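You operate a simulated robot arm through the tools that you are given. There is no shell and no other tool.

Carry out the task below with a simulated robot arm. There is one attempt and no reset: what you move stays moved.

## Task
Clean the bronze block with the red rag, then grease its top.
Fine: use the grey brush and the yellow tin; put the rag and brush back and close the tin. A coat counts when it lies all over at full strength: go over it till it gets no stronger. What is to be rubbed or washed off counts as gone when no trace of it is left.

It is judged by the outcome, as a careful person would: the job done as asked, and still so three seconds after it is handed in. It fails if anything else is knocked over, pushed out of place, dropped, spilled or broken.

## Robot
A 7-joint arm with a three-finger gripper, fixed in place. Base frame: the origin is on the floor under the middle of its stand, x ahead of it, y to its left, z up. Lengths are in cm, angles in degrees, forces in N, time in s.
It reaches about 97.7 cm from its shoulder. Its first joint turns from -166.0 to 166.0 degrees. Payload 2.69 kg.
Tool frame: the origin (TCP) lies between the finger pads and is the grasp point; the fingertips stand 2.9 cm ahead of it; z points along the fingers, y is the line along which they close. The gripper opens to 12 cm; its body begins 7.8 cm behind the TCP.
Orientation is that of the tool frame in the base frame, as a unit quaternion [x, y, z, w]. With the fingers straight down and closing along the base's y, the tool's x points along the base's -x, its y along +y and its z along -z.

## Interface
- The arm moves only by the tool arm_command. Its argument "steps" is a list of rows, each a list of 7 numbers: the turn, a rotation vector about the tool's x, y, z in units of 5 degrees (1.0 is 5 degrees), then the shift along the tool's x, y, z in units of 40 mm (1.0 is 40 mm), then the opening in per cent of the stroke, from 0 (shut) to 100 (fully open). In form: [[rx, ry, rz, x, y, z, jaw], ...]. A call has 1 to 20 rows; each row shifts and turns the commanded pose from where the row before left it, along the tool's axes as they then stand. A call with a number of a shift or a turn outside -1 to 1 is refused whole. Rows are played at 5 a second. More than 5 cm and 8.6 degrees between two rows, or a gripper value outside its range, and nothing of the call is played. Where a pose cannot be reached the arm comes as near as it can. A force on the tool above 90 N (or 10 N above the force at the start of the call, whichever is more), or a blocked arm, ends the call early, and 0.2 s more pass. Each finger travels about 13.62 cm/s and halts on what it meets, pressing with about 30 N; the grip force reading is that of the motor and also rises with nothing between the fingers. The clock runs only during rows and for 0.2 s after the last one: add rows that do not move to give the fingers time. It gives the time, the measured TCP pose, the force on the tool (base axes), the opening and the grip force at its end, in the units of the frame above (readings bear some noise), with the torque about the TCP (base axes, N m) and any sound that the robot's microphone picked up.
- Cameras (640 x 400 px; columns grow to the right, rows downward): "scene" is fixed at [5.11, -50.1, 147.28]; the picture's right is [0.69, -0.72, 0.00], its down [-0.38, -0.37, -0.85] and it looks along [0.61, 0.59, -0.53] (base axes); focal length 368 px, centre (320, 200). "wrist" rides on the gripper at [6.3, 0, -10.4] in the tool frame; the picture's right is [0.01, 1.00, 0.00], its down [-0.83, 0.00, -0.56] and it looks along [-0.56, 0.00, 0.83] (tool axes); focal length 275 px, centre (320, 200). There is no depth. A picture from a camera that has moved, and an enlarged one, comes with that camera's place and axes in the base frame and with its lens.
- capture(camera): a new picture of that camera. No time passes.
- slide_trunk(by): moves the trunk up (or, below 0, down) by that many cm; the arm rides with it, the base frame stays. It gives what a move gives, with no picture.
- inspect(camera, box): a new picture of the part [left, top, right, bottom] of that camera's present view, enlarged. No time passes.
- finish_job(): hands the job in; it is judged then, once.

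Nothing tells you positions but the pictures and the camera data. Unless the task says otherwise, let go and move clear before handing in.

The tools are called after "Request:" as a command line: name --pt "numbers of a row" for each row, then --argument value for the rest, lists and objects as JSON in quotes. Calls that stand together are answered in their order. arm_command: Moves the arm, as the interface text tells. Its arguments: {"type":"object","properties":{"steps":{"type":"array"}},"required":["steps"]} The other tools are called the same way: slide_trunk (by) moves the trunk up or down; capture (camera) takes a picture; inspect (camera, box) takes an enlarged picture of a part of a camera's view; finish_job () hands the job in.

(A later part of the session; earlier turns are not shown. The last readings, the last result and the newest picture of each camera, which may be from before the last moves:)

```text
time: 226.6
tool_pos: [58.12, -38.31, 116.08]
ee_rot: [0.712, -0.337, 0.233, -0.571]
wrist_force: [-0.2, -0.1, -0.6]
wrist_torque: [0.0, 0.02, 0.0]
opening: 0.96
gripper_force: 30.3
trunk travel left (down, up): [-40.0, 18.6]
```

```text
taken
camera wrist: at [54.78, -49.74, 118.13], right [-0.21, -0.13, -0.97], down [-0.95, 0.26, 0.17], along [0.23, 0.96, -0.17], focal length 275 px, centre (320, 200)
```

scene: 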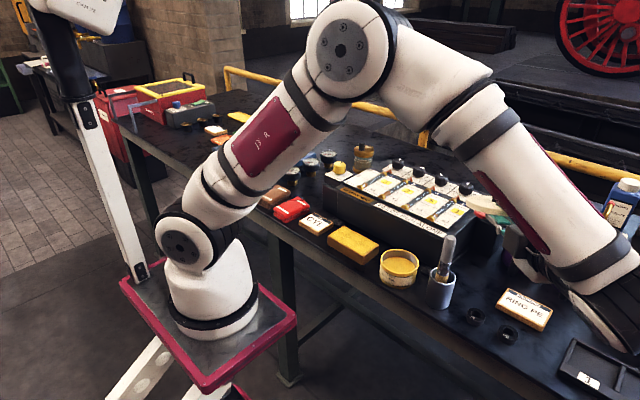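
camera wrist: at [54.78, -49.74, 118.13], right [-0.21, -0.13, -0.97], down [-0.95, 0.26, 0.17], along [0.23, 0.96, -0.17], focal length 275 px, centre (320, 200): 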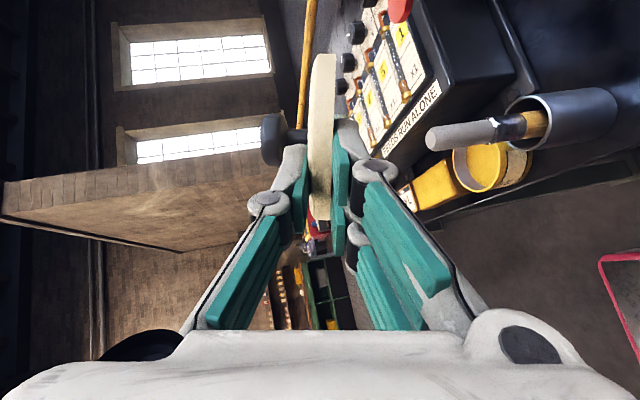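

The lid is level enough apart from a 3° sideways roll. I'll correct that and translate at height to hover over the tin.

Request:
arm_command --pt "0 0 -0.62 0 0 0 5" --pt "0 0 0 -0.536 -0.037 0.683 5" --pt "0 0 0 -0.536 -0.037 0.683 5" --pt "0 0 0 -0.536 -0.037 0.683 5" --pt "0 0 0 -0.536 -0.037 0.683 5" --pt "0 0 0 -0.536 -0.037 0.683 5" --pt "0 0 0 0 0 0 5" --pt "0 0 0 0 0 0 5"

Request:
capture --camera "scene"

Request:
capture --camera "wrist"

```text
time: 228.4
tool_pos: [60.76, -21.29, 113.44]
ee_rot: [0.721, -0.318, 0.248, -0.563]
wrist_force: [0.2, 0.8, 0.0]
wrist_torque: [-0.06, 0.0, 0.0]
opening: 0.96
gripper_force: 30.1
trunk travel left (down, up): [-40.0, 18.6]
```

```text
taken
```

scene: 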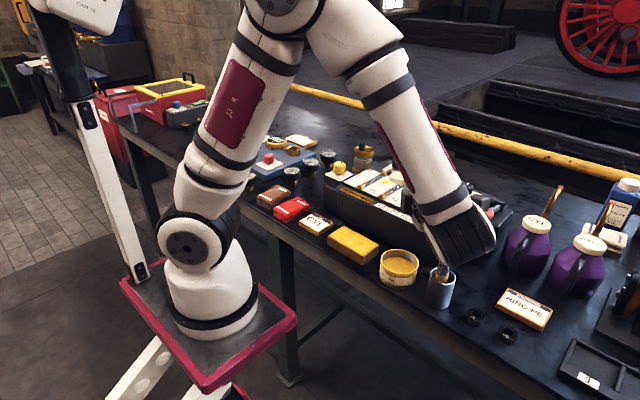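

```text
taken
camera wrist: at [57.54, -32.64, 115.92], right [-0.18, -0.17, -0.97], down [-0.96, 0.25, 0.13], along [0.22, 0.95, -0.2], focal length 275 px, centre (320, 200)
```

wrist: 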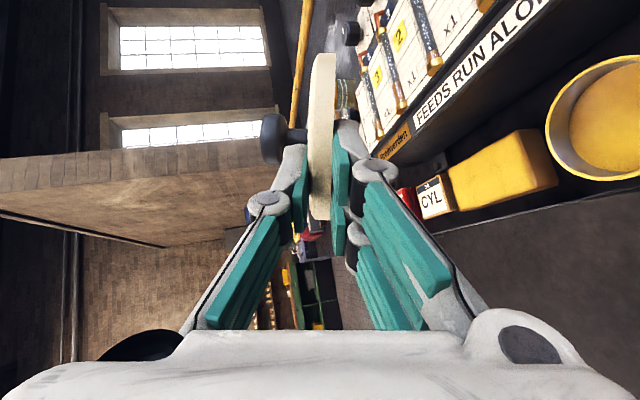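

The lid hovers over the tin. I'll descend most of the way and check alignment.

Request:
arm_command --pt "0 0 0 0.006 0.7 0.18 5" --pt "0 0 0 0.006 0.7 0.18 5" --pt "0 0 0 0.006 0.7 0.18 5" --pt "0 0 0 0.006 0.7 0.18 5" --pt "0 0 0 0.006 0.5 0.13 5" --pt "0 0 0 0 0 0 5" --pt "0 0 0 0 0 0 5"

Request:
capture --camera "scene"

Request:
capture --camera "wrist"

```text
time: 230.0
tool_pos: [60.89, -21.4, 99.76]
ee_rot: [0.721, -0.319, 0.248, -0.563]
wrist_force: [-0.1, 0.1, 0.6]
wrist_torque: [-0.03, 0.02, -0.01]
opening: 0.94
gripper_force: 30.2
trunk travel left (down, up): [-40.0, 18.6]
```

```text
taken
```

scene: 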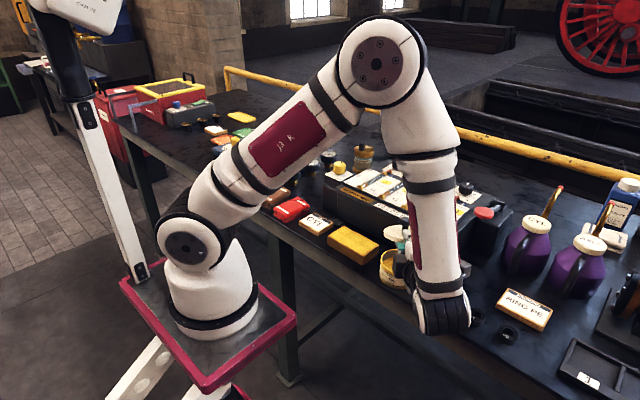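

```text
taken
camera wrist: at [57.6, -32.73, 102.25], right [-0.18, -0.17, -0.97], down [-0.96, 0.25, 0.13], along [0.22, 0.95, -0.2], focal length 275 px, centre (320, 200)
```

wrist: 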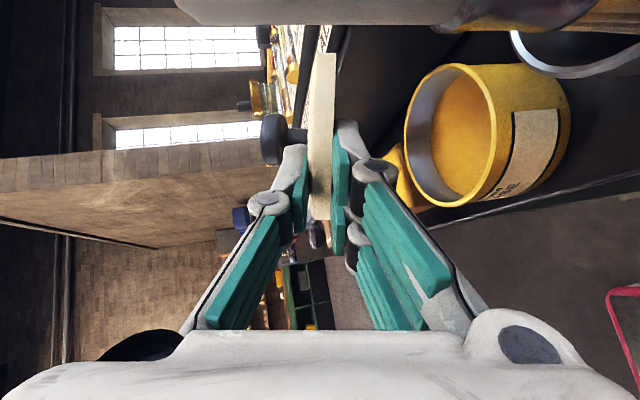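

Alignment over the tin is good to within a few millimetres, and the brush and cup are clear. I'll descend further, then feel for contact in small steps.

Request:
arm_command --pt "0 0 0 0 0.4 0.1 5" --pt "0 0 0 0 0.4 0.1 5" --pt "0 0 0 0 0.4 0.1 5" --pt "0 0 0 0 0.2 0.05 5" --pt "0 0 0 0 0 0 5"

Request:
capture --camera "wrist"

Request:
inspect --camera "scene" --box '[340, 200, 480, 340]'

```text
time: 231.2
tool_pos: [60.94, -21.4, 93.96]
ee_rot: [0.721, -0.318, 0.249, -0.563]
wrist_force: [-0.4, 0.2, 0.0]
wrist_torque: [-0.03, 0.04, 0.01]
opening: 0.92
gripper_force: 29.6
trunk travel left (down, up): [-40.0, 18.6]
```

```text
taken
camera wrist: at [57.63, -32.76, 96.49], right [-0.18, -0.17, -0.97], down [-0.96, 0.25, 0.13], along [0.22, 0.95, -0.2], focal length 275 px, centre (320, 200)
```

wrist: 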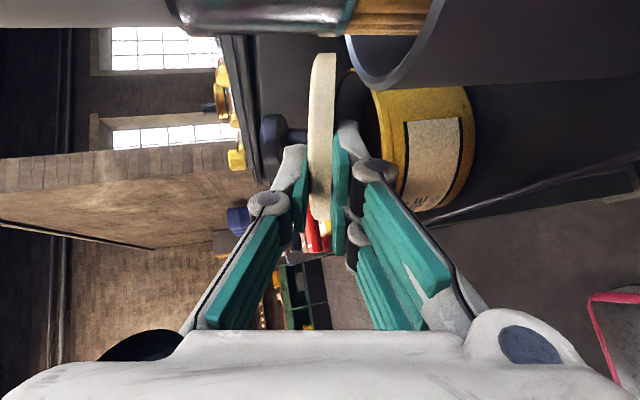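

```text
2.86 times, centred on (410, 270) of scene
camera zoom: at [5.11, -50.1, 147.28], right [0.69, -0.72, 0.0], down [-0.38, -0.37, -0.85], along [0.61, 0.59, -0.53], focal length 1052 px, centre (63, 0)
```

zoom: 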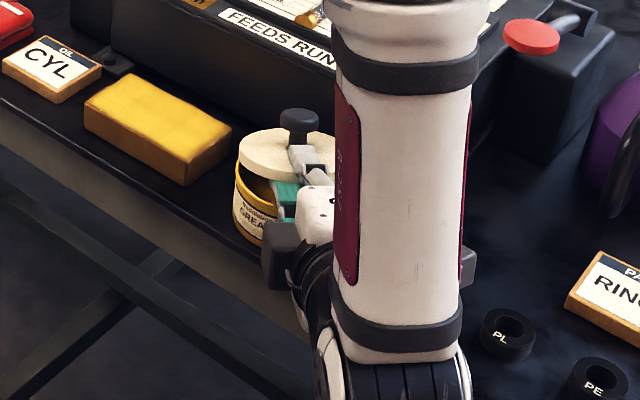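

The lid, knob up, hangs just above the tin. I'll lower in small steps until the far rim touches.

Request:
arm_command --pt "0 0 0 0 0.07 0.017 5" --pt "0 0 0 0 0.07 0.017 5" --pt "0 0 0 0 0 0 5"

Request:
arm_command --pt "0 0 0 0 0.05 0.012 5" --pt "0 0 0 0 0 0 5"

Request:
arm_command --pt "0 0 0 0 0.05 0.012 5" --pt "0 0 0 0 0 0 5"

Request:
inspect --camera "scene" --box '[360, 220, 440, 300]'

Request:
inspect --camera "wrist" --box '[240, 40, 480, 240]'

```text
time: 232.0
tool_pos: [60.95, -21.34, 93.41]
ee_rot: [0.721, -0.318, 0.248, -0.564]
wrist_force: [0.0, 0.8, 2.8]
wrist_torque: [0.2, -0.09, 0.02]
opening: 0.93
gripper_force: 29.9
trunk travel left (down, up): [-40.0, 18.6]
```

```text
time: 232.6
tool_pos: [60.9, -21.43, 93.15]
ee_rot: [0.721, -0.318, 0.249, -0.564]
wrist_force: [0.0, -0.1, 7.2]
wrist_torque: [0.54, -0.41, 0.07]
opening: 0.96
gripper_force: 30.2
trunk travel left (down, up): [-40.0, 18.6]
```

```text
time: 233.2
tool_pos: [60.99, -21.43, 93.07]
ee_rot: [0.72, -0.318, 0.249, -0.564]
wrist_force: [-2.2, -0.8, 14.0]
wrist_torque: [0.6, -0.51, 0.04]
opening: 0.99
gripper_force: 30.3
trunk travel left (down, up): [-40.0, 18.6]
```

```text
5.00 times, centred on (400, 260) of scene
camera zoom: at [5.11, -50.1, 147.28], right [0.69, -0.72, 0.0], down [-0.38, -0.37, -0.85], along [0.61, 0.59, -0.53], focal length 1842 px, centre (-80, -100)
```

zoom: 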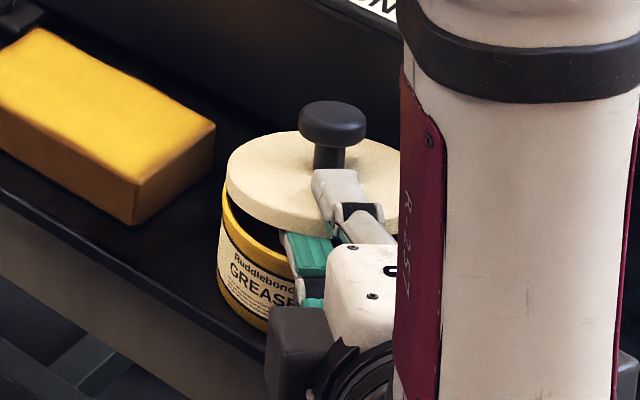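

```text
2.00 times, centred on (360, 140) of wrist
camera zoom: at [57.64, -32.76, 95.55], right [-0.17, -0.17, -0.97], down [-0.96, 0.25, 0.13], along [0.22, 0.95, -0.2], focal length 551 px, centre (240, 320)
```

zoom: 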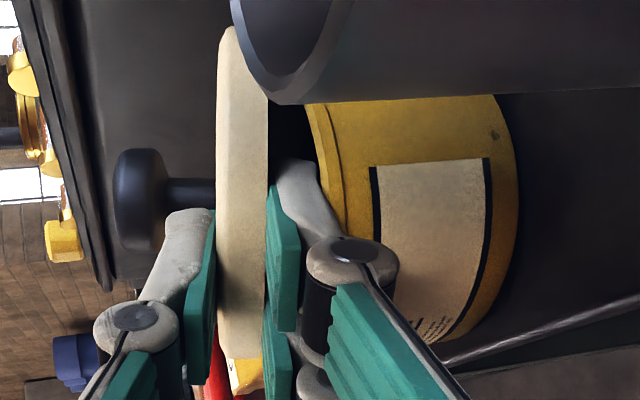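

The lid's far rim rests on the tin (contact felt). I'll ease the pressure, then open the fingers slightly so the lid lies on the tin's far rim and the lower pads.

Request:
arm_command --pt "0 0 0 0 -0.03 -0.007 5" --pt "0 0 0 0 0 0 9" --pt "0 0 0 0 0 0 10" --pt "0 0 0 0 0 0 11" --pt "0 0 0 0 0 0 12" --pt "0 0 0 0 0 0 13" --pt "0 0 0 0 0 0 13"

Request:
inspect --camera "scene" --box '[360, 220, 440, 300]'

Request:
inspect --camera "wrist" --box '[240, 40, 480, 240]'

```text
time: 234.8
tool_pos: [60.91, -21.43, 93.1]
ee_rot: [0.721, -0.319, 0.248, -0.563]
wrist_force: [-0.7, 1.0, 5.3]
wrist_torque: [0.03, -0.01, 0.02]
opening: 1.21
gripper_force: 0.1
trunk travel left (down, up): [-40.0, 18.6]
```

```text
5.00 times, centred on (400, 260) of scene
camera zoom: at [5.11, -50.1, 147.28], right [0.69, -0.72, 0.0], down [-0.38, -0.37, -0.85], along [0.61, 0.59, -0.53], focal length 1842 px, centre (-80, -100)
```

zoom: 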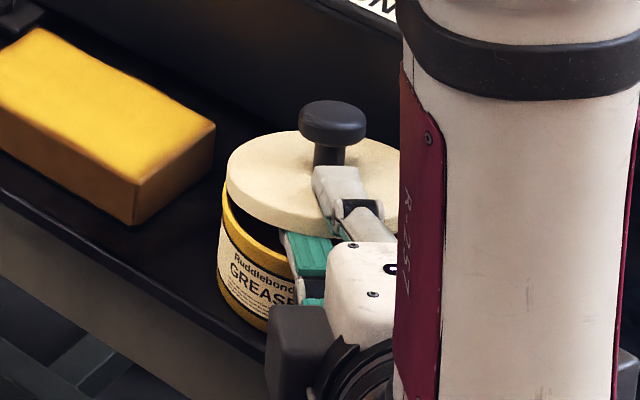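

```text
2.00 times, centred on (360, 140) of wrist
camera zoom: at [57.65, -32.75, 95.63], right [-0.18, -0.17, -0.97], down [-0.96, 0.25, 0.13], along [0.22, 0.95, -0.2], focal length 551 px, centre (240, 320)
```

zoom: 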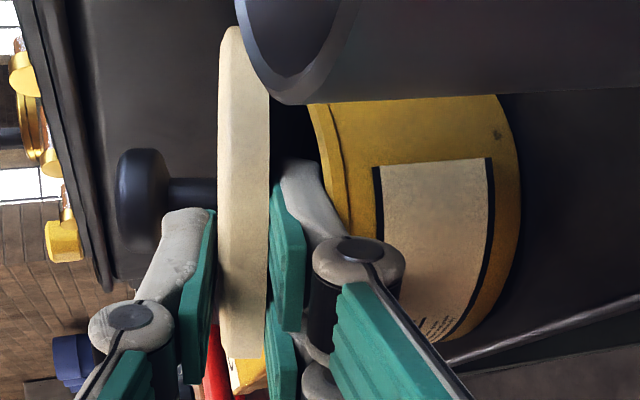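

The lower fingers just rest on the tin's near rim, while the lid is already loose between the pads. I'll raise 2 mm to unload the tin, then start withdrawing slowly.

Request:
arm_command --pt "0 0 0 0 -0.05 -0.012 11" --pt "0 0 0 0 0 0 11"

Request:
arm_command --pt "0 0 0 0 0 -0.1 11" --pt "0 0 0 0 0 -0.1 11" --pt "0 0 0 0 0 0 11"

Request:
inspect --camera "scene" --box '[360, 220, 440, 300]'

Request:
inspect --camera "wrist" --box '[240, 40, 480, 240]'

```text
time: 235.4
tool_pos: [60.8, -21.43, 93.47]
ee_rot: [0.721, -0.317, 0.248, -0.563]
wrist_force: [1.0, 0.4, 0.4]
wrist_torque: [-0.01, -0.02, -0.01]
opening: 1.33
gripper_force: 0.3
trunk travel left (down, up): [-40.0, 18.6]
```

```text
time: 236.2
tool_pos: [60.47, -21.98, 93.67]
ee_rot: [0.721, -0.318, 0.249, -0.563]
wrist_force: [0.9, 0.5, -0.7]
wrist_torque: [-0.02, 0.01, 0.0]
opening: 1.35
gripper_force: 0.2
trunk travel left (down, up): [-40.0, 18.6]
```

```text
5.00 times, centred on (400, 260) of scene
camera zoom: at [5.11, -50.1, 147.28], right [0.69, -0.72, 0.0], down [-0.38, -0.37, -0.85], along [0.61, 0.59, -0.53], focal length 1842 px, centre (-80, -100)
```

zoom: 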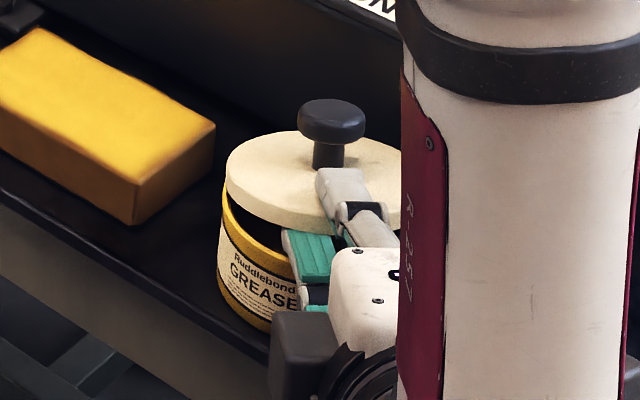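

```text
2.00 times, centred on (360, 140) of wrist
camera zoom: at [57.08, -33.25, 96.05], right [-0.18, -0.17, -0.97], down [-0.96, 0.25, 0.13], along [0.22, 0.95, -0.2], focal length 551 px, centre (240, 320)
```

zoom: 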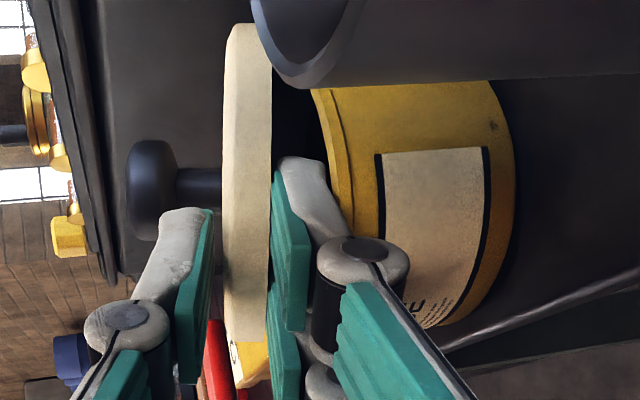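

The lid stays put while the fingers slide out. I'll continue withdrawing in small steps.

Request:
arm_command --pt "0 0 0 0 0 -0.1 11" --pt "0 0 0 0 0 -0.1 11" --pt "0 0 0 0 0 0 11"

Request:
inspect --camera "scene" --box '[360, 220, 440, 300]'

Request:
inspect --camera "wrist" --box '[240, 40, 480, 240]'

```text
time: 237.0
tool_pos: [59.77, -22.44, 93.85]
ee_rot: [0.721, -0.318, 0.249, -0.564]
wrist_force: [1.0, -0.3, -1.7]
wrist_torque: [0.0, 0.04, -0.05]
opening: 1.34
gripper_force: 0.3
trunk travel left (down, up): [-40.0, 18.6]
```

```text
5.00 times, centred on (400, 260) of scene
camera zoom: at [5.11, -50.1, 147.28], right [0.69, -0.72, 0.0], down [-0.38, -0.37, -0.85], along [0.61, 0.59, -0.53], focal length 1842 px, centre (-80, -100)
```

zoom: 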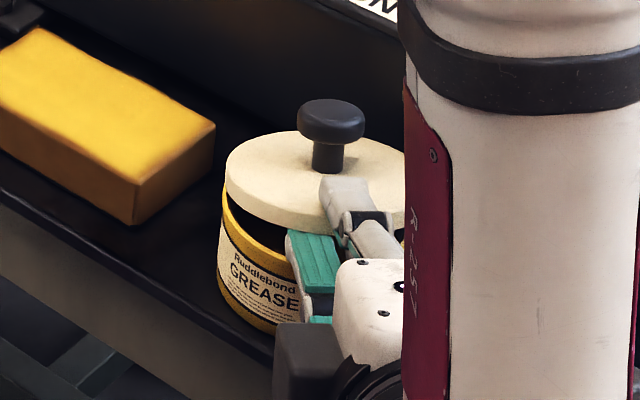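

```text
2.00 times, centred on (360, 140) of wrist
camera zoom: at [56.5, -33.81, 96.24], right [-0.18, -0.17, -0.97], down [-0.96, 0.25, 0.13], along [0.22, 0.95, -0.2], focal length 551 px, centre (240, 320)
```

zoom: 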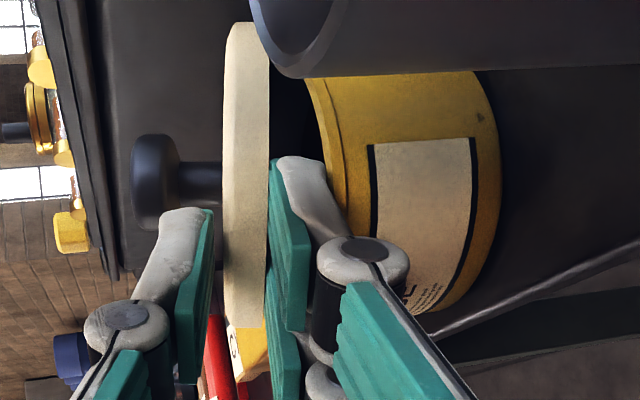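

Request:
arm_command --pt "0 0 0 0 0.03 -0.097 11" --pt "0 0 0 0 0.024 -0.097 11" --pt "0 0 0 0 0 0 11"

Request:
inspect --camera "scene" --box '[360, 220, 440, 300]'

Request:
inspect --camera "wrist" --box '[240, 40, 480, 240]'

```text
time: 237.8
tool_pos: [59.21, -22.98, 93.8]
ee_rot: [0.721, -0.318, 0.249, -0.564]
wrist_force: [0.4, 0.9, 0.2]
wrist_torque: [-0.01, 0.02, -0.02]
opening: 1.34
gripper_force: 0.2
trunk travel left (down, up): [-40.0, 18.6]
```

```text
5.00 times, centred on (400, 260) of scene
camera zoom: at [5.11, -50.1, 147.28], right [0.69, -0.72, 0.0], down [-0.38, -0.37, -0.85], along [0.61, 0.59, -0.53], focal length 1842 px, centre (-80, -100)
```

zoom: 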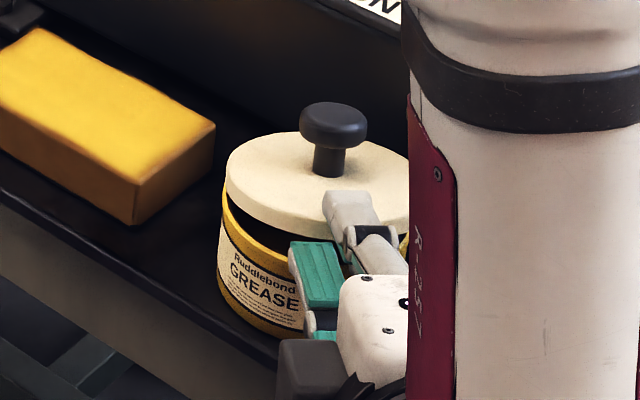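

```text
2.00 times, centred on (360, 140) of wrist
camera zoom: at [55.9, -34.37, 96.21], right [-0.18, -0.17, -0.97], down [-0.96, 0.25, 0.13], along [0.22, 0.95, -0.2], focal length 551 px, centre (240, 320)
```

zoom: 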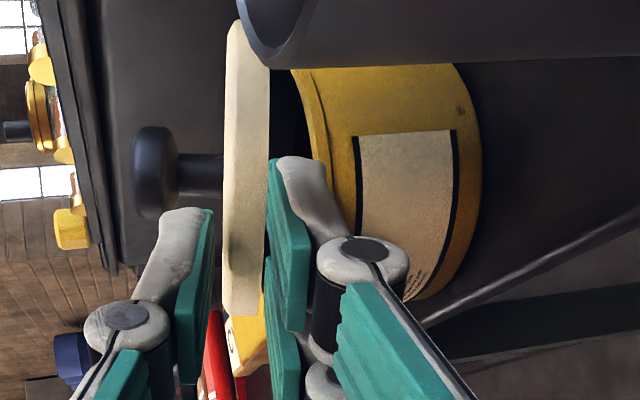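

Request:
arm_command --pt "0 0 0 0 0.05 0.01 11" --pt "0 0 0 0 0.04 0.01 11" --pt "0 0 0 0 0 0 11"

Request:
arm_command --pt "0 0 0 0 0.015 -0.06 11" --pt "0 0 0 0 0.015 -0.06 11" --pt "0 0 0 0 0 0 11"

Request:
inspect --camera "scene" --box '[360, 220, 440, 300]'

Request:
inspect --camera "wrist" --box '[240, 40, 480, 240]'

```text
time: 238.6
tool_pos: [59.28, -22.94, 93.36]
ee_rot: [0.721, -0.318, 0.248, -0.563]
wrist_force: [-0.3, 0.2, -0.5]
wrist_torque: [-0.01, 0.0, 0.01]
opening: 1.33
gripper_force: 0.2
trunk travel left (down, up): [-40.0, 18.6]
```

```text
time: 239.4
tool_pos: [58.72, -23.42, 93.44]
ee_rot: [0.721, -0.318, 0.248, -0.563]
wrist_force: [0.0, -0.9, 0.6]
wrist_torque: [0.0, 0.0, 0.01]
opening: 1.33
gripper_force: 0.0
trunk travel left (down, up): [-40.0, 18.6]
```

```text
5.00 times, centred on (400, 260) of scene
camera zoom: at [5.11, -50.1, 147.28], right [0.69, -0.72, 0.0], down [-0.38, -0.37, -0.85], along [0.61, 0.59, -0.53], focal length 1842 px, centre (-80, -100)
```

zoom: 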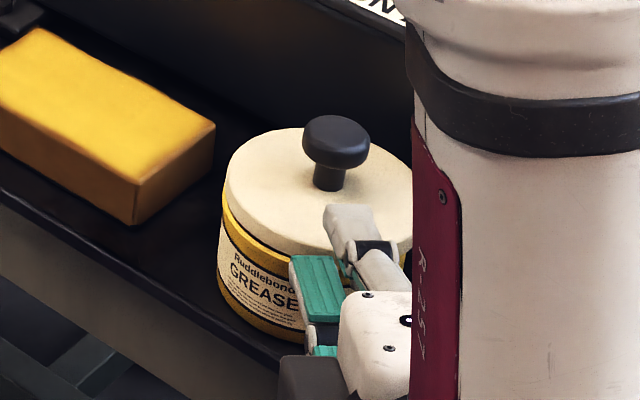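

```text
2.00 times, centred on (360, 140) of wrist
camera zoom: at [55.55, -34.69, 95.85], right [-0.18, -0.17, -0.97], down [-0.96, 0.25, 0.13], along [0.22, 0.95, -0.2], focal length 551 px, centre (240, 320)
```

zoom: 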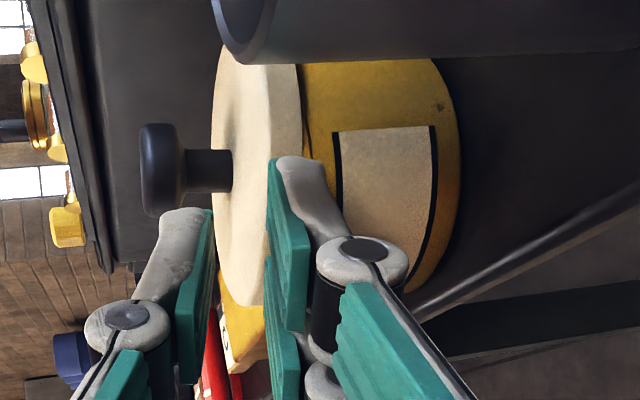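

The lid has settled flat onto the tin. I'll withdraw the fingers fully and look.

Request:
arm_command --pt "0 0 0 0 0.015 -0.06 11" --pt "0 0 0 0 0.024 -0.1 11" --pt "0 0 0 0 0.04 -0.2 11" --pt "0 0 0 0 0.06 -0.3 11" --pt "0 0 0 0 0.06 -0.4 11" --pt "0 0 0 0 0 0 11"

Request:
capture --camera "scene"

Request:
inspect --camera "wrist" --box '[240, 40, 480, 240]'

Request:
inspect --camera "scene" --box '[360, 220, 440, 300]'

```text
time: 240.8
tool_pos: [55.68, -26.35, 93.61]
ee_rot: [0.722, -0.318, 0.248, -0.563]
wrist_force: [0.3, 0.3, 0.5]
wrist_torque: [-0.01, -0.01, -0.02]
opening: 1.33
gripper_force: 0.0
trunk travel left (down, up): [-40.0, 18.6]
```

```text
taken
```

scene: 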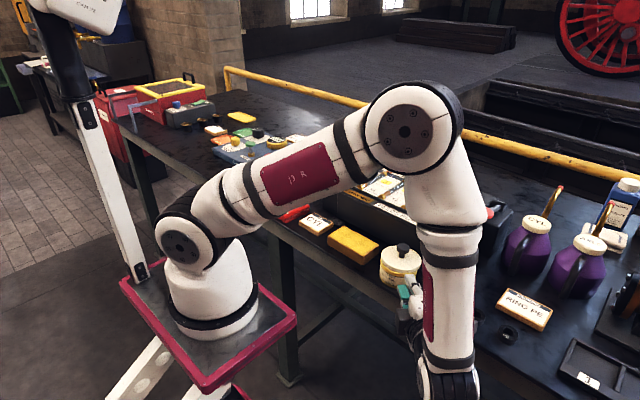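

```text
2.00 times, centred on (360, 140) of wrist
camera zoom: at [52.37, -37.64, 96.1], right [-0.18, -0.17, -0.97], down [-0.96, 0.25, 0.13], along [0.22, 0.95, -0.2], focal length 551 px, centre (240, 320)
```

zoom: 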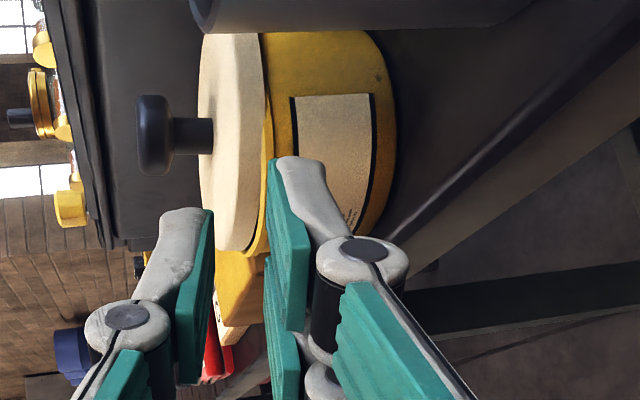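

```text
5.00 times, centred on (400, 260) of scene
camera zoom: at [5.11, -50.1, 147.28], right [0.69, -0.72, 0.0], down [-0.38, -0.37, -0.85], along [0.61, 0.59, -0.53], focal length 1842 px, centre (-80, -100)
```

zoom: 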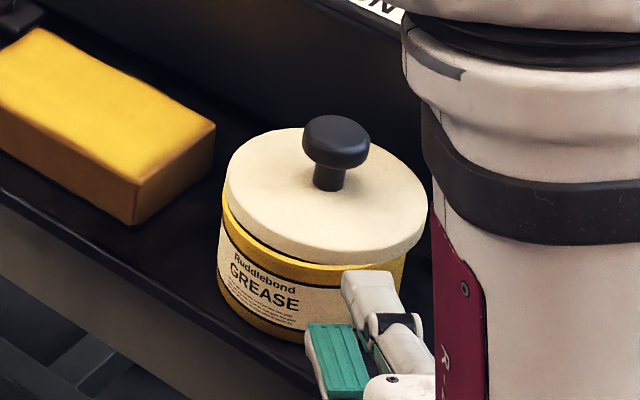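

The lid lies on the tin with its knob up, only slightly off-centre. I'll retreat up and back, then turn the gripper to point down so I can take the knob and press the lid shut.

Request:
arm_command --pt "0 0 0 0 0 -0.4 11" --pt "0 0 0 0.008 -0.83 -0.4 20" --pt "0 0 0 0.008 -0.83 -0.472 30" --pt "0 0 0 0.008 -0.83 -0.472 30" --pt "0 0 0 0.008 -0.83 -0.472 30" --pt "0 0 0 0.008 -0.83 -0.472 30" --pt "0 0 0 0 0 0 30"

Request:
capture --camera "scene"

```text
time: 242.4
tool_pos: [51.05, -30.81, 112.34]
ee_rot: [0.721, -0.318, 0.247, -0.564]
wrist_force: [0.8, 0.7, 0.3]
wrist_torque: [0.0, 0.02, 0.01]
opening: 3.62
gripper_force: 0.0
trunk travel left (down, up): [-40.0, 18.6]
```

```text
taken
```

scene: 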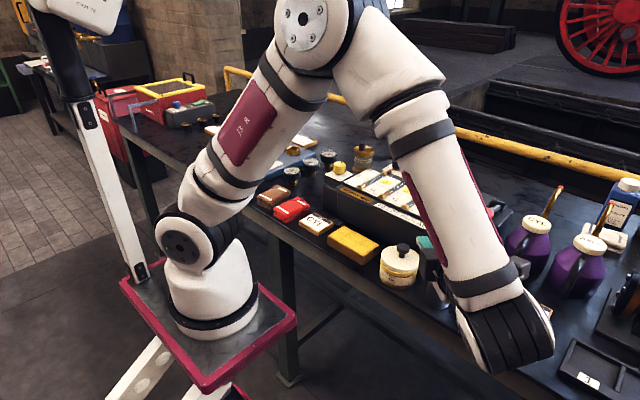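

Request:
arm_command --pt "-1 0 0 0 0 0 40" --pt "-1 0 0 0 0 0 46" --pt "-1 0 0 0 0 0 46" --pt "-1 0 0 0 0 0 46" --pt "-1 0 0 0 0 0 46" --pt "-1 0 0 0 0 0 46" --pt "0 0 0 0 0 0 46"

Request:
arm_command --pt "-1 0 0 0 0 0 46" --pt "-1 0 0 0 0 0 46" --pt "-1 0 0 0 0 0 46" --pt "-1 0 0 0 0 0 46" --pt "-1 0 0 0 0 0 46" --pt "0 0 0 0 0 0 46"

Request:
capture --camera "scene"

```text
time: 244.0
tool_pos: [50.95, -30.63, 112.29]
ee_rot: [0.842, -0.372, 0.158, -0.357]
wrist_force: [0.3, 0.4, 0.2]
wrist_torque: [0.01, 0.02, -0.01]
opening: 5.53
gripper_force: 0.1
trunk travel left (down, up): [-40.0, 18.6]
```

```text
time: 245.4
tool_pos: [51.09, -30.72, 112.3]
ee_rot: [0.9, -0.396, 0.074, -0.167]
wrist_force: [0.0, -0.4, 0.9]
wrist_torque: [0.01, -0.02, -0.01]
opening: 5.52
gripper_force: 0.0
trunk travel left (down, up): [-40.0, 18.6]
```

```text
taken
```

scene: 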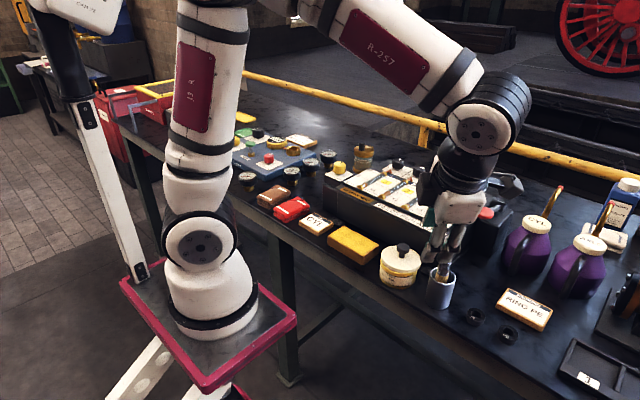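

Request:
arm_command --pt "-1 0 0 0 0 0 46" --pt "-1 0 0 0 0 0 46" --pt "-1 0 0 0 0 0 46" --pt "-1 0 0 0 0 0 46" --pt "-0.2 0 0 0 0 0 46" --pt "0 0 0 0 0 0 46"

Request:
capture --camera "scene"

Request:
capture --camera "wrist"

```text
time: 246.8
tool_pos: [51.04, -30.76, 112.28]
ee_rot: [0.915, -0.404, 0.0, 0.0]
wrist_force: [-0.9, 0.0, -0.1]
wrist_torque: [0.03, -0.02, 0.01]
opening: 5.53
gripper_force: 0.0
trunk travel left (down, up): [-40.0, 18.6]
```

```text
taken
```

scene: 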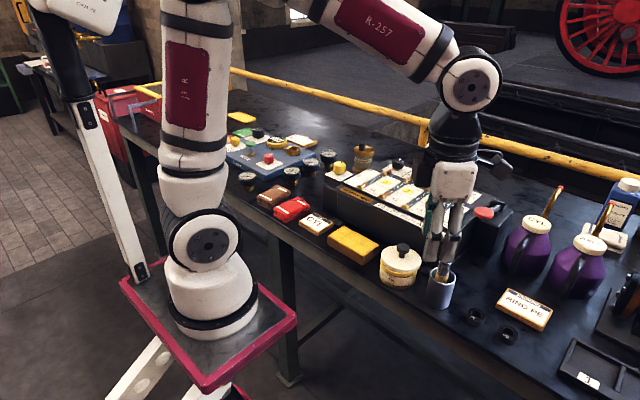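

```text
taken
camera wrist: at [55.23, -35.21, 122.65], right [-0.73, -0.68, 0.0], down [-0.56, 0.61, 0.56], along [-0.38, 0.41, -0.83], focal length 275 px, centre (320, 200)
```

wrist: 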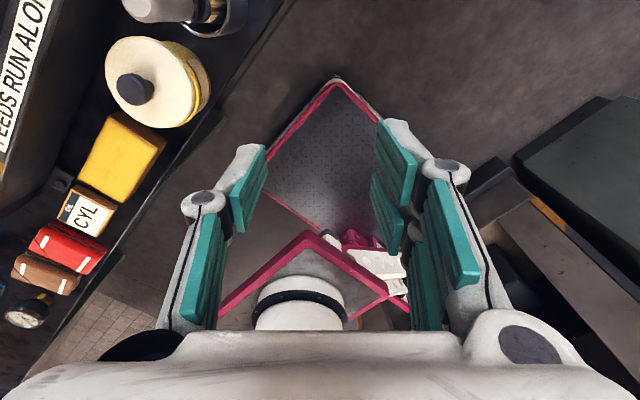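

Request:
inspect --camera "wrist" --box '[80, 20, 230, 140]'

Request:
inspect --camera "scene" --box '[365, 225, 435, 295]'

Request:
inspect --camera "scene" --box '[410, 230, 570, 350]'

```text
3.33 times, centred on (155, 80) of wrist
camera zoom: at [55.23, -35.21, 122.65], right [-0.73, -0.68, 0.0], down [-0.56, 0.61, 0.56], along [-0.38, 0.41, -0.83], focal length 918 px, centre (870, 600)
```

zoom: 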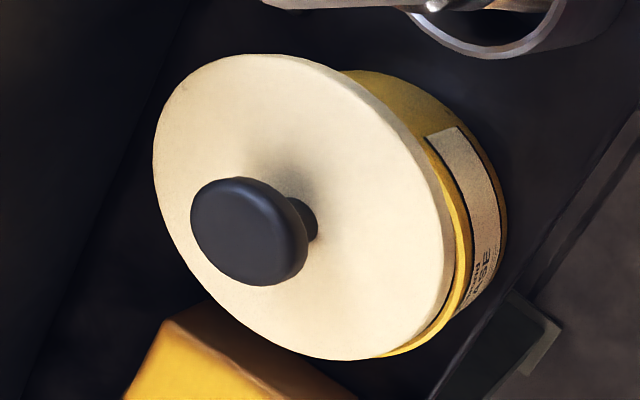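

```text
5.71 times, centred on (400, 260) of scene
camera zoom: at [5.11, -50.1, 147.28], right [0.69, -0.72, 0.0], down [-0.38, -0.37, -0.85], along [0.61, 0.59, -0.53], focal length 2105 px, centre (-137, -143)
```

zoom: 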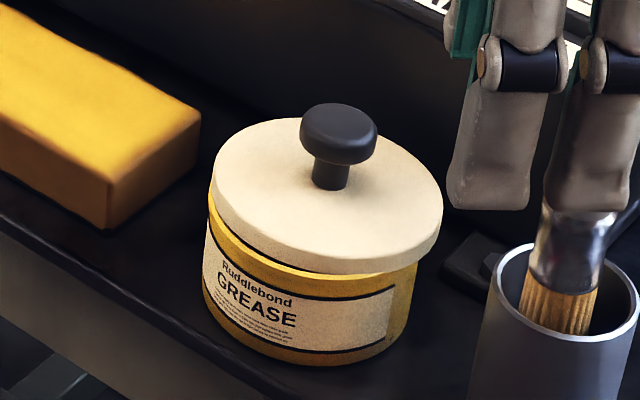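

```text
3.33 times, centred on (490, 290) of scene
camera zoom: at [5.11, -50.1, 147.28], right [0.69, -0.72, 0.0], down [-0.38, -0.37, -0.85], along [0.61, 0.59, -0.53], focal length 1228 px, centre (-247, -100)
```

zoom: 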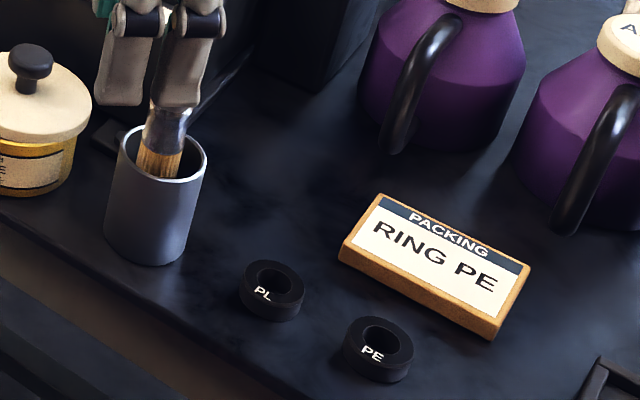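

Everything around is in place, and the lid sits about 0.6 cm off-centre with its knob near (64.8, -18.45). I'll move over the knob with the gripper pointing down.

Request:
arm_command --pt "0 0 0 0.009 -0.924 0 46" --pt "0 0 0 0.009 -0.924 0 46" --pt "0 0 0 0.009 -0.924 0 46" --pt "0 0 0 0.009 -0.924 0 46" --pt "0 0 0 0.009 -0.924 0 46" --pt "0 0 0 0 0 0.6 46" --pt "0 0 0 0 0 0.8 46" --pt "0 0 0 0 0 0.6 46" --pt "0 0 0 0 0 0 46"

Request:
capture --camera "wrist"

Request:
inspect --camera "scene" --box '[340, 170, 480, 310]'

```text
time: 248.8
tool_pos: [64.71, -18.3, 104.36]
ee_rot: [0.915, -0.403, 0.0, 0.0]
wrist_force: [0.1, 0.3, 0.4]
wrist_torque: [0.02, 0.02, 0.0]
opening: 5.52
gripper_force: 0.0
trunk travel left (down, up): [-40.0, 18.6]
```

```text
taken
camera wrist: at [69.05, -22.9, 114.67], right [-0.73, -0.68, 0.0], down [-0.56, 0.61, 0.56], along [-0.38, 0.41, -0.83], focal length 275 px, centre (320, 200)
```

wrist: 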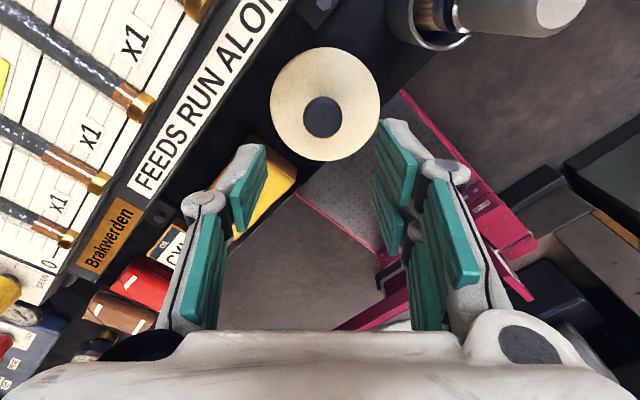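

```text
2.86 times, centred on (410, 240) of scene
camera zoom: at [5.11, -50.1, 147.28], right [0.69, -0.72, 0.0], down [-0.38, -0.37, -0.85], along [0.61, 0.59, -0.53], focal length 1052 px, centre (63, 86)
```

zoom: 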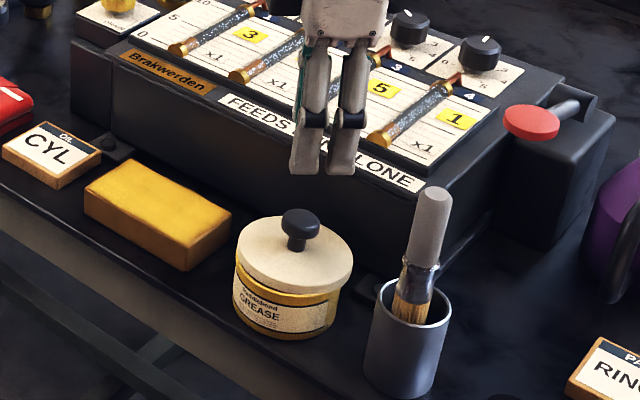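

Request:
arm_command --pt "0 0 0 0 0.06 0.5 46" --pt "0 0 0 0 0 0.7 46" --pt "0 0 0 0 0 0.5 46" --pt "0 0 0 0 0 0.3 46" --pt "0 0 0 0 0 0 46"

Request:
capture --camera "wrist"

Request:
inspect --camera "scene" --box '[350, 190, 470, 310]'

```text
time: 250.0
tool_pos: [64.56, -18.45, 96.39]
ee_rot: [0.915, -0.404, 0.0, 0.0]
wrist_force: [-0.7, -0.2, -0.1]
wrist_torque: [0.01, 0.01, 0.01]
opening: 5.53
gripper_force: 0.0
trunk travel left (down, up): [-40.0, 18.6]
```

```text
taken
camera wrist: at [68.8, -23.02, 106.62], right [-0.73, -0.68, 0.0], down [-0.56, 0.61, 0.56], along [-0.38, 0.41, -0.83], focal length 275 px, centre (320, 200)
```

wrist: 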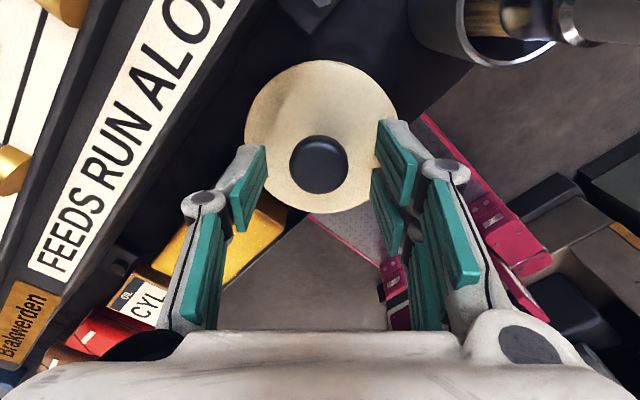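

```text
3.33 times, centred on (410, 250) of scene
camera zoom: at [5.11, -50.1, 147.28], right [0.69, -0.72, 0.0], down [-0.38, -0.37, -0.85], along [0.61, 0.59, -0.53], focal length 1228 px, centre (20, 33)
```

zoom: 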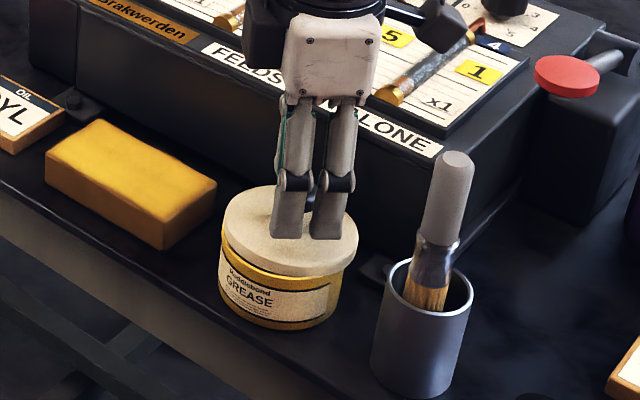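

Request:
arm_command --pt "0 0 0 0 0 0.2 46" --pt "0 0 0 0 0 0.15 46" --pt "0 0 0 0 0 0 46"

Request:
capture --camera "wrist"

Request:
inspect --camera "scene" --box '[350, 190, 470, 310]'

```text
time: 250.8
tool_pos: [64.51, -18.41, 94.87]
ee_rot: [0.915, -0.404, 0.0, 0.0]
wrist_force: [0.2, 0.6, 1.8]
wrist_torque: [0.0, 0.08, -0.01]
opening: 5.53
gripper_force: 0.2
trunk travel left (down, up): [-40.0, 18.6]
```

```text
taken
camera wrist: at [68.81, -22.99, 105.24], right [-0.73, -0.68, 0.0], down [-0.56, 0.61, 0.56], along [-0.38, 0.41, -0.83], focal length 275 px, centre (320, 200)
```

wrist: 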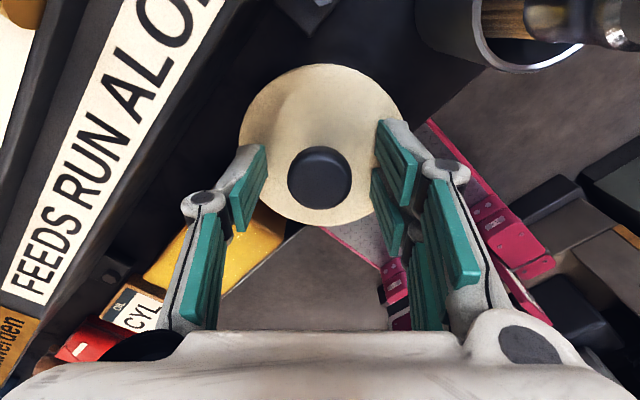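

```text
3.33 times, centred on (410, 250) of scene
camera zoom: at [5.11, -50.1, 147.28], right [0.69, -0.72, 0.0], down [-0.38, -0.37, -0.85], along [0.61, 0.59, -0.53], focal length 1228 px, centre (20, 33)
```

zoom: 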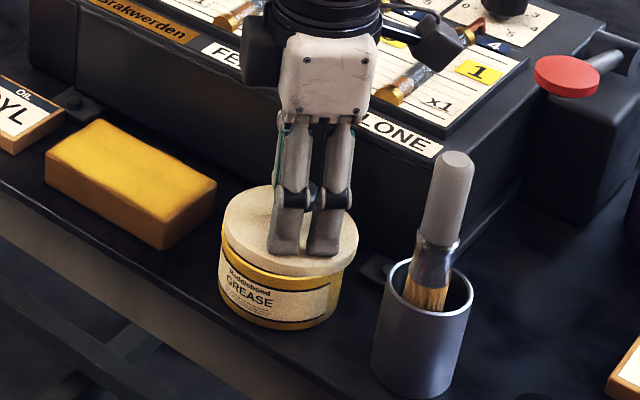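

A fingertip just brushes the lid. I'll rise 1.5 mm and close on the knob.

Request:
arm_command --pt "0 0 0 0 0 -0.04 46" --pt "0 0 0 0 0 0 38" --pt "0 0 0 0 0 0 32" --pt "0 0 0 0 0 0 27" --pt "0 0 0 0 0 0 20" --pt "0 0 0 0 0 0 10" --pt "0 0 0 0 0 0 10"

Request:
capture --camera "wrist"

Request:
inspect --camera "scene" --box '[350, 190, 470, 310]'

```text
time: 252.4
tool_pos: [64.61, -18.43, 95.03]
ee_rot: [0.915, -0.403, 0.001, 0.0]
wrist_force: [0.3, -0.7, 0.6]
wrist_torque: [0.03, -0.01, -0.01]
opening: 2.67
gripper_force: 29.9
trunk travel left (down, up): [-40.0, 18.6]
```

```text
taken
camera wrist: at [68.83, -22.98, 105.42], right [-0.73, -0.68, 0.0], down [-0.56, 0.61, 0.56], along [-0.38, 0.41, -0.83], focal length 275 px, centre (320, 200)
```

wrist: 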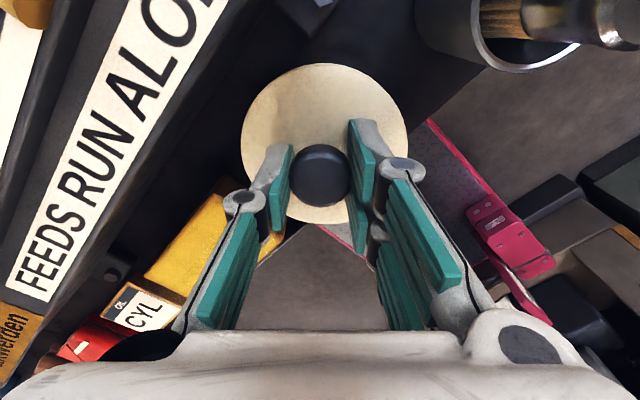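

```text
3.33 times, centred on (410, 250) of scene
camera zoom: at [5.11, -50.1, 147.28], right [0.69, -0.72, 0.0], down [-0.38, -0.37, -0.85], along [0.61, 0.59, -0.53], focal length 1228 px, centre (20, 33)
```

zoom: 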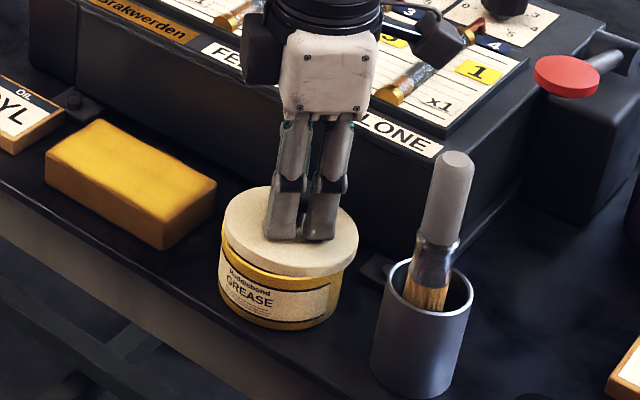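

The knob is held. I'll lift the lid about 1.5 cm and compare it with the tin's rim to centre it.

Request:
arm_command --pt "0 0 0 0 0 -0.1 10" --pt "0 0 0 0 0 -0.15 10" --pt "0 0 0 0 0 -0.15 10" --pt "0 0 0 0 0 0 10"

Request:
capture --camera "wrist"

Request:
inspect --camera "scene" --box '[365, 215, 435, 300]'

Request:
inspect --camera "wrist" --box '[220, 50, 430, 240]'

```text
time: 253.4
tool_pos: [64.73, -18.51, 96.6]
ee_rot: [0.915, -0.404, 0.001, 0.001]
wrist_force: [0.6, -0.3, -1.1]
wrist_torque: [0.0, -0.01, 0.01]
opening: 2.73
gripper_force: 30.2
trunk travel left (down, up): [-40.0, 18.6]
```

```text
taken
camera wrist: at [68.87, -22.99, 107.0], right [-0.73, -0.68, 0.0], down [-0.56, 0.61, 0.56], along [-0.38, 0.41, -0.83], focal length 275 px, centre (320, 200)
```

wrist: 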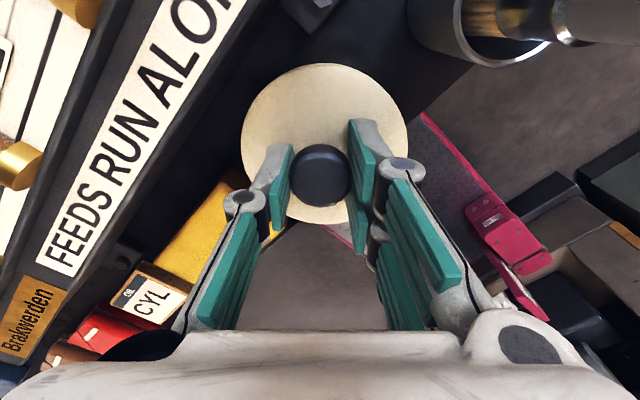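

```text
4.71 times, centred on (400, 258) of scene
camera zoom: at [5.11, -50.1, 147.28], right [0.69, -0.72, 0.0], down [-0.38, -0.37, -0.85], along [0.61, 0.59, -0.53], focal length 1733 px, centre (-56, -71)
```

zoom: 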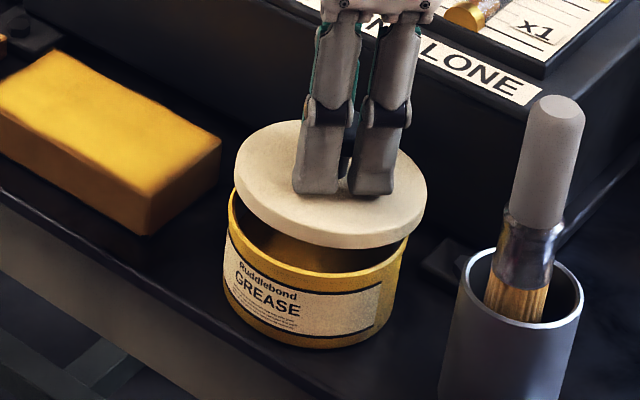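

```text
2.11 times, centred on (325, 145) of wrist
camera zoom: at [68.87, -22.99, 107.0], right [-0.73, -0.68, 0.0], down [-0.56, 0.61, 0.56], along [-0.38, 0.41, -0.83], focal length 580 px, centre (310, 316)
```

zoom: 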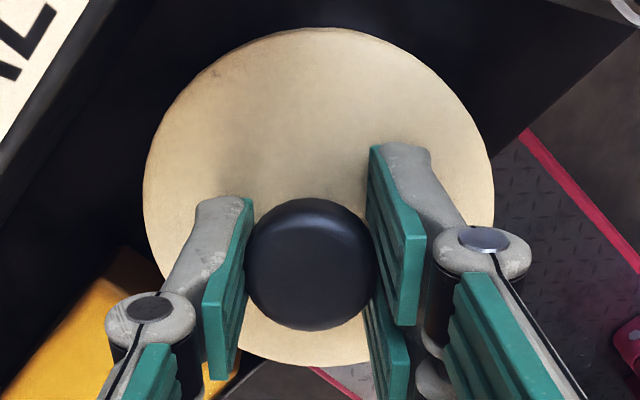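

The lid is free and needs a shift of only about 3 mm to sit centred. I'll correct that and lower it onto the tin, listening for the snap.

Request:
arm_command --pt "0 0 0 -0.068 0.03 0 10" --pt "0 0 0 0 0 0.15 10" --pt "0 0 0 0 0 0.1 10" --pt "0 0 0 0 0 0 10"

Request:
inspect --camera "scene" --box '[365, 215, 435, 300]'

```text
time: 254.4
tool_pos: [64.46, -18.38, 95.67]
ee_rot: [0.915, -0.404, 0.0, 0.0]
wrist_force: [-0.3, -0.5, -0.2]
wrist_torque: [0.0, -0.04, -0.03]
opening: 2.7
gripper_force: 30.1
trunk travel left (down, up): [-40.0, 18.6]
```

```text
4.71 times, centred on (400, 258) of scene
camera zoom: at [5.11, -50.1, 147.28], right [0.69, -0.72, 0.0], down [-0.38, -0.37, -0.85], along [0.61, 0.59, -0.53], focal length 1733 px, centre (-56, -71)
```

zoom: 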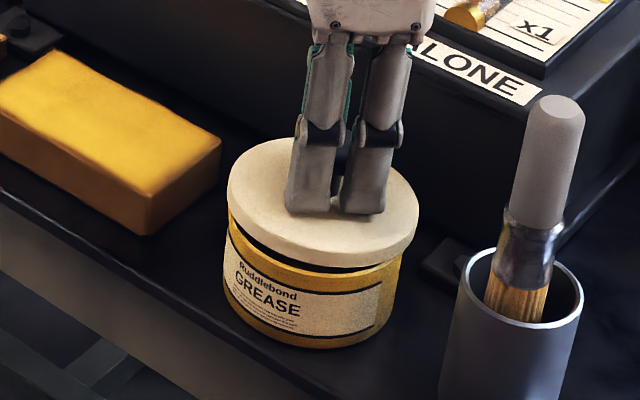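

Request:
arm_command --pt "0 0 0 0 0 0.1 10" --pt "0 0 0 0 0 0.05 10" --pt "0 0 0 0 0 0 10"

Request:
arm_command --pt "0 0 0 0 0 0.05 10" --pt "0 0 0 0 0 0 10"

Request:
arm_command --pt "0 0 0 0 0 0.05 10" --pt "0 0 0 0 0 0 10"

Request:
inspect --camera "scene" --box '[365, 215, 435, 300]'

```text
time: 255.2
tool_pos: [64.39, -18.35, 95.09]
ee_rot: [0.915, -0.403, 0.0, 0.0]
wrist_force: [-0.1, 0.3, 3.5]
wrist_torque: [0.0, -0.13, 0.01]
opening: 2.7
gripper_force: 30.2
trunk travel left (down, up): [-40.0, 18.6]
```

```text
time: 255.8
tool_pos: [64.29, -18.4, 95.06]
ee_rot: [0.915, -0.404, 0.001, 0.0]
wrist_force: [-4.1, 2.0, 28.7]
wrist_torque: [-0.3, -0.24, 0.01]
opening: 2.71
gripper_force: 29.9
trunk travel left (down, up): [-40.0, 18.6]
```

```text
time: 256.4
tool_pos: [64.25, -18.39, 94.78]
ee_rot: [0.915, -0.403, 0.001, -0.001]
wrist_force: [1.5, -0.2, 40.0]
wrist_torque: [0.02, 0.14, 0.06]
opening: 2.71
gripper_force: 29.8
trunk travel left (down, up): [-40.0, 18.6]
```

```text
4.71 times, centred on (400, 258) of scene
camera zoom: at [5.11, -50.1, 147.28], right [0.69, -0.72, 0.0], down [-0.38, -0.37, -0.85], along [0.61, 0.59, -0.53], focal length 1733 px, centre (-56, -71)
```

zoom: 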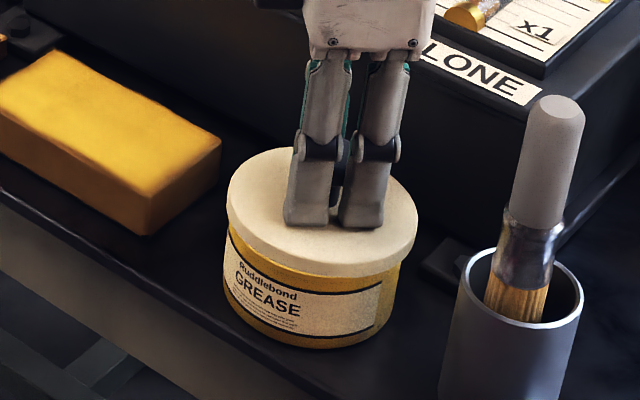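

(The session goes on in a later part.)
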